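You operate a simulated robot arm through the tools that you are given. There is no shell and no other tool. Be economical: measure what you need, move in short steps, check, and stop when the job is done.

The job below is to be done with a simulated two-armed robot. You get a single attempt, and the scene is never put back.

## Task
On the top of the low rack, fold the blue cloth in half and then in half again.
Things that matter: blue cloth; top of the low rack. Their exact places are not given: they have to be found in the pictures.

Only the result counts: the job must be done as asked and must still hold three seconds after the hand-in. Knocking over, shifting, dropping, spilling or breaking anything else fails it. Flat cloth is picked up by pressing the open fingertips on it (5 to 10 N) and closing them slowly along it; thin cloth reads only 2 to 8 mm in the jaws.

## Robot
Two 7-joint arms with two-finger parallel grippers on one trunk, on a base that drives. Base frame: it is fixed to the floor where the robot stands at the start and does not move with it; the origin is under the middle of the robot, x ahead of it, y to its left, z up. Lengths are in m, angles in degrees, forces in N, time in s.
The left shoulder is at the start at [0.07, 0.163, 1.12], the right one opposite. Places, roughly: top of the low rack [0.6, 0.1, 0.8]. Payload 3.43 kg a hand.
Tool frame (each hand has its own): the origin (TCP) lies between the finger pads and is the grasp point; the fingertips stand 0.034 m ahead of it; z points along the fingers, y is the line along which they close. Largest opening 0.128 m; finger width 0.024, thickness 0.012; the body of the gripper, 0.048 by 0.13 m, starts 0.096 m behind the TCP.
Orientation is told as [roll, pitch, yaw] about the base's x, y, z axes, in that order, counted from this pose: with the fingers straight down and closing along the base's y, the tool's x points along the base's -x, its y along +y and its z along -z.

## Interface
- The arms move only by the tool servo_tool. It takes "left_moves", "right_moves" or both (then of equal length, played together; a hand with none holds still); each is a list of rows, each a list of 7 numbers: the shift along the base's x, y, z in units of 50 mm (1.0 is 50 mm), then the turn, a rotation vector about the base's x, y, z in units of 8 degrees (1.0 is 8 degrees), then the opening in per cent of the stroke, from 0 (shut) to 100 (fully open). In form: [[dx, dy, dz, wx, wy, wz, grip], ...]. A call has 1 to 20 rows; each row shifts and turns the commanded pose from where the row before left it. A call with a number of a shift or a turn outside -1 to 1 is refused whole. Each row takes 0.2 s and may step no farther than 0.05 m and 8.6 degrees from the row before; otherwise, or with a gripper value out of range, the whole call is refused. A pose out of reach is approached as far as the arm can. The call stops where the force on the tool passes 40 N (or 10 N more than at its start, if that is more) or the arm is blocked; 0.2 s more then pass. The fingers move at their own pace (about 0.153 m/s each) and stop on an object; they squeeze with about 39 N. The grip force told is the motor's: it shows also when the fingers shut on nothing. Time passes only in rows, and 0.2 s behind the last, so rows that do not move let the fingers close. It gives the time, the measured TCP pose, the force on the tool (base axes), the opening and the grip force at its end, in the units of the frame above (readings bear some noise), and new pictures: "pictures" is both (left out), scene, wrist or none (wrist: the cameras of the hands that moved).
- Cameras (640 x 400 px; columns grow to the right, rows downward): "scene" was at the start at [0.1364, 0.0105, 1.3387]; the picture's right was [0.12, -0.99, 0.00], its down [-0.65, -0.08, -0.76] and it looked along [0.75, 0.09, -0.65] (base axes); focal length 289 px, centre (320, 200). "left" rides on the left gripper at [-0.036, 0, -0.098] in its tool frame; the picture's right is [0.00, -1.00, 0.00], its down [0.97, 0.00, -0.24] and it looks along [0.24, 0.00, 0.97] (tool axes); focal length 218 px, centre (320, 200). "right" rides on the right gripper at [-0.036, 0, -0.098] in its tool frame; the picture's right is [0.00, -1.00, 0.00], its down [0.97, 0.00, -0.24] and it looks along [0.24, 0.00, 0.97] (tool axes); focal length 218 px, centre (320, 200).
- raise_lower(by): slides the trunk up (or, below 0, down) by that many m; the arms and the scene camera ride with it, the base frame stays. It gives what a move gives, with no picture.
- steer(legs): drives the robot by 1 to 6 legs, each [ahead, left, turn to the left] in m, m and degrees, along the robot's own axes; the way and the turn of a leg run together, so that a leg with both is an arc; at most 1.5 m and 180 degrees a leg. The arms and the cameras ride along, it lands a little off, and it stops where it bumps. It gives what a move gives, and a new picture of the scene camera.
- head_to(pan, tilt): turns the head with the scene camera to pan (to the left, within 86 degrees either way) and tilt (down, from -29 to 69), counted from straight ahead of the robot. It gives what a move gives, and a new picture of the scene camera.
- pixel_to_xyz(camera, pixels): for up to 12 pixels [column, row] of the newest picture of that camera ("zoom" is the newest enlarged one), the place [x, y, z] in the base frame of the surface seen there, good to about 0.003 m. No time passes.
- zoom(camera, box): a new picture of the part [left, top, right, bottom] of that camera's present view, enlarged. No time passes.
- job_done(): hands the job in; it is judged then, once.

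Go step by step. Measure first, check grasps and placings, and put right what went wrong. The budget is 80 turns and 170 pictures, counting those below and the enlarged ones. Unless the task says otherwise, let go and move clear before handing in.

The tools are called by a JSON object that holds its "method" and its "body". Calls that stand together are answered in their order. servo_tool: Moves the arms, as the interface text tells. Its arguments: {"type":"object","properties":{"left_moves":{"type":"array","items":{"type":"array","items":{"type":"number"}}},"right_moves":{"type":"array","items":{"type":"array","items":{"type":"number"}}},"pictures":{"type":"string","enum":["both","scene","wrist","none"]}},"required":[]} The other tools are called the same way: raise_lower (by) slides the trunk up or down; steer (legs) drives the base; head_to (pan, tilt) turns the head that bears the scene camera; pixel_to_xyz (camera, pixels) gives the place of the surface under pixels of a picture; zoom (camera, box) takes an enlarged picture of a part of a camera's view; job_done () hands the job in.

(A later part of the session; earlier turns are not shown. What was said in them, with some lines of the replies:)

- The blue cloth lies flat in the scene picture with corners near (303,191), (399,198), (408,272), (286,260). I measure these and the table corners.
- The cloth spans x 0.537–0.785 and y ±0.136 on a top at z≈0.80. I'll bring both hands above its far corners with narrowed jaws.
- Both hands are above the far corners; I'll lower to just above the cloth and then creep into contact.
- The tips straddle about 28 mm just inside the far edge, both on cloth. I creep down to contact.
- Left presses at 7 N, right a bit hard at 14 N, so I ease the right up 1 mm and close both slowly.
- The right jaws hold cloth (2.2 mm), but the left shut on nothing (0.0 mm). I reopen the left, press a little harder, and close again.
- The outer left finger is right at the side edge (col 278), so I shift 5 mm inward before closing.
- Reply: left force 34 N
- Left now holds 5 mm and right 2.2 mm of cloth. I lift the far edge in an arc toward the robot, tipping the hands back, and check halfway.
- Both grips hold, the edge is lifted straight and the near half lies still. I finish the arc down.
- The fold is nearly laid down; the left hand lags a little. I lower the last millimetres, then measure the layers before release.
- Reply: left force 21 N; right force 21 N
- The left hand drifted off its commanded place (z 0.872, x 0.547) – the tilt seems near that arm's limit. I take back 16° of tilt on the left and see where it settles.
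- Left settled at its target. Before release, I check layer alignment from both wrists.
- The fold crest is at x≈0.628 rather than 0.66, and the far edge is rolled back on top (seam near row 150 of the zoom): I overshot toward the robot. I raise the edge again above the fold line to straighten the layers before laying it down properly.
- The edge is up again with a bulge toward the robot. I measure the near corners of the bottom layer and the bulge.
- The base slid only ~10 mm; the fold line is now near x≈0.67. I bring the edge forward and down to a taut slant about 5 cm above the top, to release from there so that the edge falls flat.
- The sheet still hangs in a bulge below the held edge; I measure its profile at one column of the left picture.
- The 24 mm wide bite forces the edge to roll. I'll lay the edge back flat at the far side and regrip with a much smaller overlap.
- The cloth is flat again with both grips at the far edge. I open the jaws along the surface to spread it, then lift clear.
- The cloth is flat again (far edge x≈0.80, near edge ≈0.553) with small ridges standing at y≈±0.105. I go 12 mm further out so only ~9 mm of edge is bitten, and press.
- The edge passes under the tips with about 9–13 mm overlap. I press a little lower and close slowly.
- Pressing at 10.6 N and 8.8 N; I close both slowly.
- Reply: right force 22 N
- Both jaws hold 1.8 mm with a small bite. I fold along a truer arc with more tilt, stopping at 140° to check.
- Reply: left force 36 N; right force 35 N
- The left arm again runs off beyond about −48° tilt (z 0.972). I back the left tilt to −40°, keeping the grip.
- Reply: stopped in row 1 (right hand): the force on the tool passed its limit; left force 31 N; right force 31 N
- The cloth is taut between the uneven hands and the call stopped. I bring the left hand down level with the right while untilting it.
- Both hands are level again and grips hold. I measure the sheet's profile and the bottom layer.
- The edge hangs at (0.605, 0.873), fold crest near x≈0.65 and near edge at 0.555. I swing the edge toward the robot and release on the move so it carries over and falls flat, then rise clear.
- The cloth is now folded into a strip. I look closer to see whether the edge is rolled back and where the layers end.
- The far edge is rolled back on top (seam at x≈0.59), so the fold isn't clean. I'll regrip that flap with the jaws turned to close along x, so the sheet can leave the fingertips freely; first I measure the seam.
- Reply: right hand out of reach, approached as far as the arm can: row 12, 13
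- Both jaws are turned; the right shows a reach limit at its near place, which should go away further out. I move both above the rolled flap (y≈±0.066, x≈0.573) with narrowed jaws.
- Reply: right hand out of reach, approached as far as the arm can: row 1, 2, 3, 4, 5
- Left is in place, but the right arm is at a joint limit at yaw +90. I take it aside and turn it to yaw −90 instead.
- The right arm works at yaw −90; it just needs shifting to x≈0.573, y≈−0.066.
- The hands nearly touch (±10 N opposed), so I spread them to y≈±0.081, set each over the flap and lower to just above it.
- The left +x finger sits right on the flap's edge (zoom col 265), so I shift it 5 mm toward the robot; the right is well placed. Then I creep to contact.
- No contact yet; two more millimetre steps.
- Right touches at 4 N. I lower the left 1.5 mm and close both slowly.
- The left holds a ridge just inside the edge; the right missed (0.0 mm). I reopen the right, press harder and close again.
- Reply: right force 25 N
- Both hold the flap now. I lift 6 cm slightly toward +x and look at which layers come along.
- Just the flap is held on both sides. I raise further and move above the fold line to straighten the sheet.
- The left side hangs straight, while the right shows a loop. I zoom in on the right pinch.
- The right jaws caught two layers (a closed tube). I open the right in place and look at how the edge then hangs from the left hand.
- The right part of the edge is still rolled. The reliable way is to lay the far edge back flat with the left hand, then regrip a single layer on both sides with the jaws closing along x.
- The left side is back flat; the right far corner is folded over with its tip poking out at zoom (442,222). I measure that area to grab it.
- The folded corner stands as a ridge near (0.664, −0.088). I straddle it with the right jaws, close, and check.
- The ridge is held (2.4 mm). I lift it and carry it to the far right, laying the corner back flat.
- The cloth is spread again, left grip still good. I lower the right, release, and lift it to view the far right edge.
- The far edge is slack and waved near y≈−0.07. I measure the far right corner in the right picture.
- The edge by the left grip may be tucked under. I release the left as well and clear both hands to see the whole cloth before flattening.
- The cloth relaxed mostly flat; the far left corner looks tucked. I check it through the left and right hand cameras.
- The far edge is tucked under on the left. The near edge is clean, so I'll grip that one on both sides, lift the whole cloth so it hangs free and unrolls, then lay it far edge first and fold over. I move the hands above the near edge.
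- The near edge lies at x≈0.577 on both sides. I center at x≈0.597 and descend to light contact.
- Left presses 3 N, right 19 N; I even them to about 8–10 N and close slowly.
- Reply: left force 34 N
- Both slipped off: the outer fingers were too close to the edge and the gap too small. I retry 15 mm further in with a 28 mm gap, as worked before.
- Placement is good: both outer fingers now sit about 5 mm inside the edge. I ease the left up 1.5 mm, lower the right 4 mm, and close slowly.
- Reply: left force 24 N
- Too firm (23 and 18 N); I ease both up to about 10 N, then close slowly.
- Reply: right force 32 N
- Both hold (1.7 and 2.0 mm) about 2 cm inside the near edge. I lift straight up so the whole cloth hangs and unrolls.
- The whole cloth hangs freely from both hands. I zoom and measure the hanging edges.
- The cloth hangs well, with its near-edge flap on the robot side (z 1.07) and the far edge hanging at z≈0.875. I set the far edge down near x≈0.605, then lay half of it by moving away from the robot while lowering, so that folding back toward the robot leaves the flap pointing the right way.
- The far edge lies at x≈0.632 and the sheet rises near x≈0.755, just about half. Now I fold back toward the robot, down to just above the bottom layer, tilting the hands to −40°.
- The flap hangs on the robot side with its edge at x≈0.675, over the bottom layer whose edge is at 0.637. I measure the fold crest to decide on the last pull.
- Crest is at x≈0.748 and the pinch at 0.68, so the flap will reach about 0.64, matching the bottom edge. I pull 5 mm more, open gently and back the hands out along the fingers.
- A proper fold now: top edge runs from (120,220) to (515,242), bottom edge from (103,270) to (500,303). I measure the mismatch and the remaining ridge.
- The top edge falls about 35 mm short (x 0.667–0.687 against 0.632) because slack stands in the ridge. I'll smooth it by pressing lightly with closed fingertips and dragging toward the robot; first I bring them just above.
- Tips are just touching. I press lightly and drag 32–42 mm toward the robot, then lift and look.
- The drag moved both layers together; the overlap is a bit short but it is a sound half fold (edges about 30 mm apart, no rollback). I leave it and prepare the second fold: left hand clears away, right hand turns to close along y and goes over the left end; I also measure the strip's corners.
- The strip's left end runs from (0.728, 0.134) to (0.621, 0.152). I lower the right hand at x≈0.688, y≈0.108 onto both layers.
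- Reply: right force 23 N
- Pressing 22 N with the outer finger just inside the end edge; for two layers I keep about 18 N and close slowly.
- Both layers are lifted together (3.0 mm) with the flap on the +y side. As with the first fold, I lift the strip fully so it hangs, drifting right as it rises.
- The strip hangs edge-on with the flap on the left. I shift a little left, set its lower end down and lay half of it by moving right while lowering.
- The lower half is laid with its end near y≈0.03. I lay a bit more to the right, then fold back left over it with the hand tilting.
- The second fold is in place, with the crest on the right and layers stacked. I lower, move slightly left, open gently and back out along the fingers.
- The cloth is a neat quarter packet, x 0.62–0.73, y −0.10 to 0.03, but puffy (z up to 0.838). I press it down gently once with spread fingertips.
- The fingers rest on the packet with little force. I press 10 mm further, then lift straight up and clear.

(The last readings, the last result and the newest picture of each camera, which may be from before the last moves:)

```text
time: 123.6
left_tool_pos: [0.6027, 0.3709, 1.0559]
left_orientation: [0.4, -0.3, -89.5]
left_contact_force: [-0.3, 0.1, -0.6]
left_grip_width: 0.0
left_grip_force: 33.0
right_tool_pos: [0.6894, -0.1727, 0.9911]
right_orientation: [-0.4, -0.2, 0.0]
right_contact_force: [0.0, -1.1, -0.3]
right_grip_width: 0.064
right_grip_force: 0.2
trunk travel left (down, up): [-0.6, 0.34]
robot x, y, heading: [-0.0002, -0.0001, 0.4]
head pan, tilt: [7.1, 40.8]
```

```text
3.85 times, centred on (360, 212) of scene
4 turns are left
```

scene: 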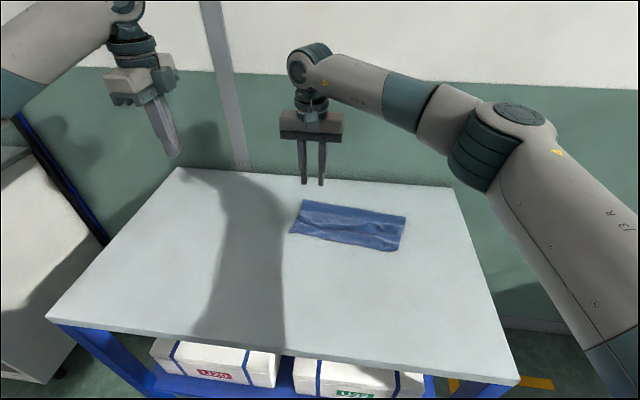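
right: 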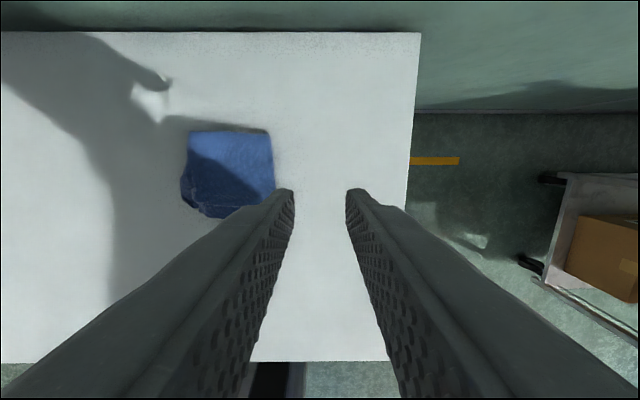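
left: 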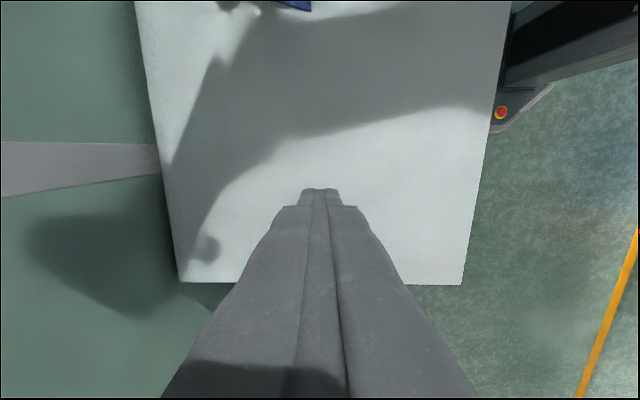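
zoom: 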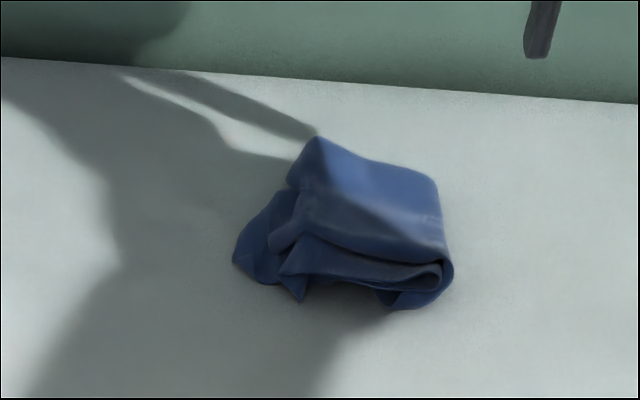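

Still a bit puffy on its left side. One last, firmer press, shifted so both fingers land on the packet, then clear.

{"method": "servo_tool", "body": {"right_moves": [[0, 0.9, 0, 0, 0, 0, 50], [0, 0.9, 0, 0, 0, 0, 50], [0, 0.95, -0.2, 0, 0, 0, 50], [0, 0, -0.8, 0, 0, 0, 50], [0, 0, -0.8, 0, 0, 0, 50], [0, 0, -0.5, 0, 0, 0, 50], [0, 0, -0.3, 0, 0, 0, 50], [0, 0, -0.2, 0, 0, 0, 50], [0, 0, -0.15, 0, 0, 0, 50], [0, 0, 0, 0, 0, 0, 50], [0, 0, 0, 0, 0, 0, 50], [0, 0, 0.3, 0, 0, 0, 50], [0, 0, 0.8, 0, 0, 0, 50], [0, 0, 0.9, 0, 0, 0, 50], [0, -0.3, 0.9, 0, 0, 0, 50], [0, -0.9, 0, 0, 0, 0, 50], [0, -0.9, 0, 0, 0, 0, 50], [0, -0.9, 0, 0, 0, 0, 50]], "pictures": "none"}}

{"method": "zoom", "body": {"camera": "scene", "box": [290, 160, 430, 264]}}

```text
time: 127.4
left_tool_pos: [0.6014, 0.371, 1.0568]
left_orientation: [0.2, -0.3, -89.6]
left_contact_force: [0.6, 0.6, 0.1]
left_grip_width: 0.0
left_grip_force: 33.2
right_tool_pos: [0.6864, -0.1867, 0.9885]
right_orientation: [-0.4, -0.2, 0.1]
right_contact_force: [0.1, -0.2, -1.1]
right_grip_width: 0.0641
right_grip_force: 0.1
trunk travel left (down, up): [-0.6, 0.34]
robot x, y, heading: [0.0004, 0.0008, 0.4]
head pan, tilt: [7.1, 40.8]
```

```text
3.85 times, centred on (360, 212) of scene
3 turns are left
```

zoom: 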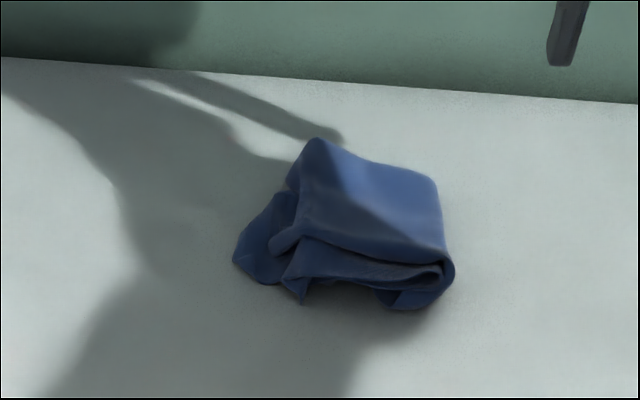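

The cloth lies still as a folded packet on the rack top, with crest on the right, and both hands are clear. I hand it in.

{"method": "job_done", "body": {}}

```text
The job is handed in.
```

I folded the blue cloth in half and then in half again on top of the low rack, and both hands were clear at the hand-in. I don't know yet how it was judged.

- **First fold:** its edges ended about 30 mm apart. Dragging the top layer to line them up moved both layers together, so I left it.
- **Second fold:** the packet measures about 0.11 by 0.13 m. It's still puffy, standing up to about 4 cm on its left side. Two presses barely flattened it, and the corners at that end looked rounded, possibly tucked under.

I saw nothing else on the rack move.
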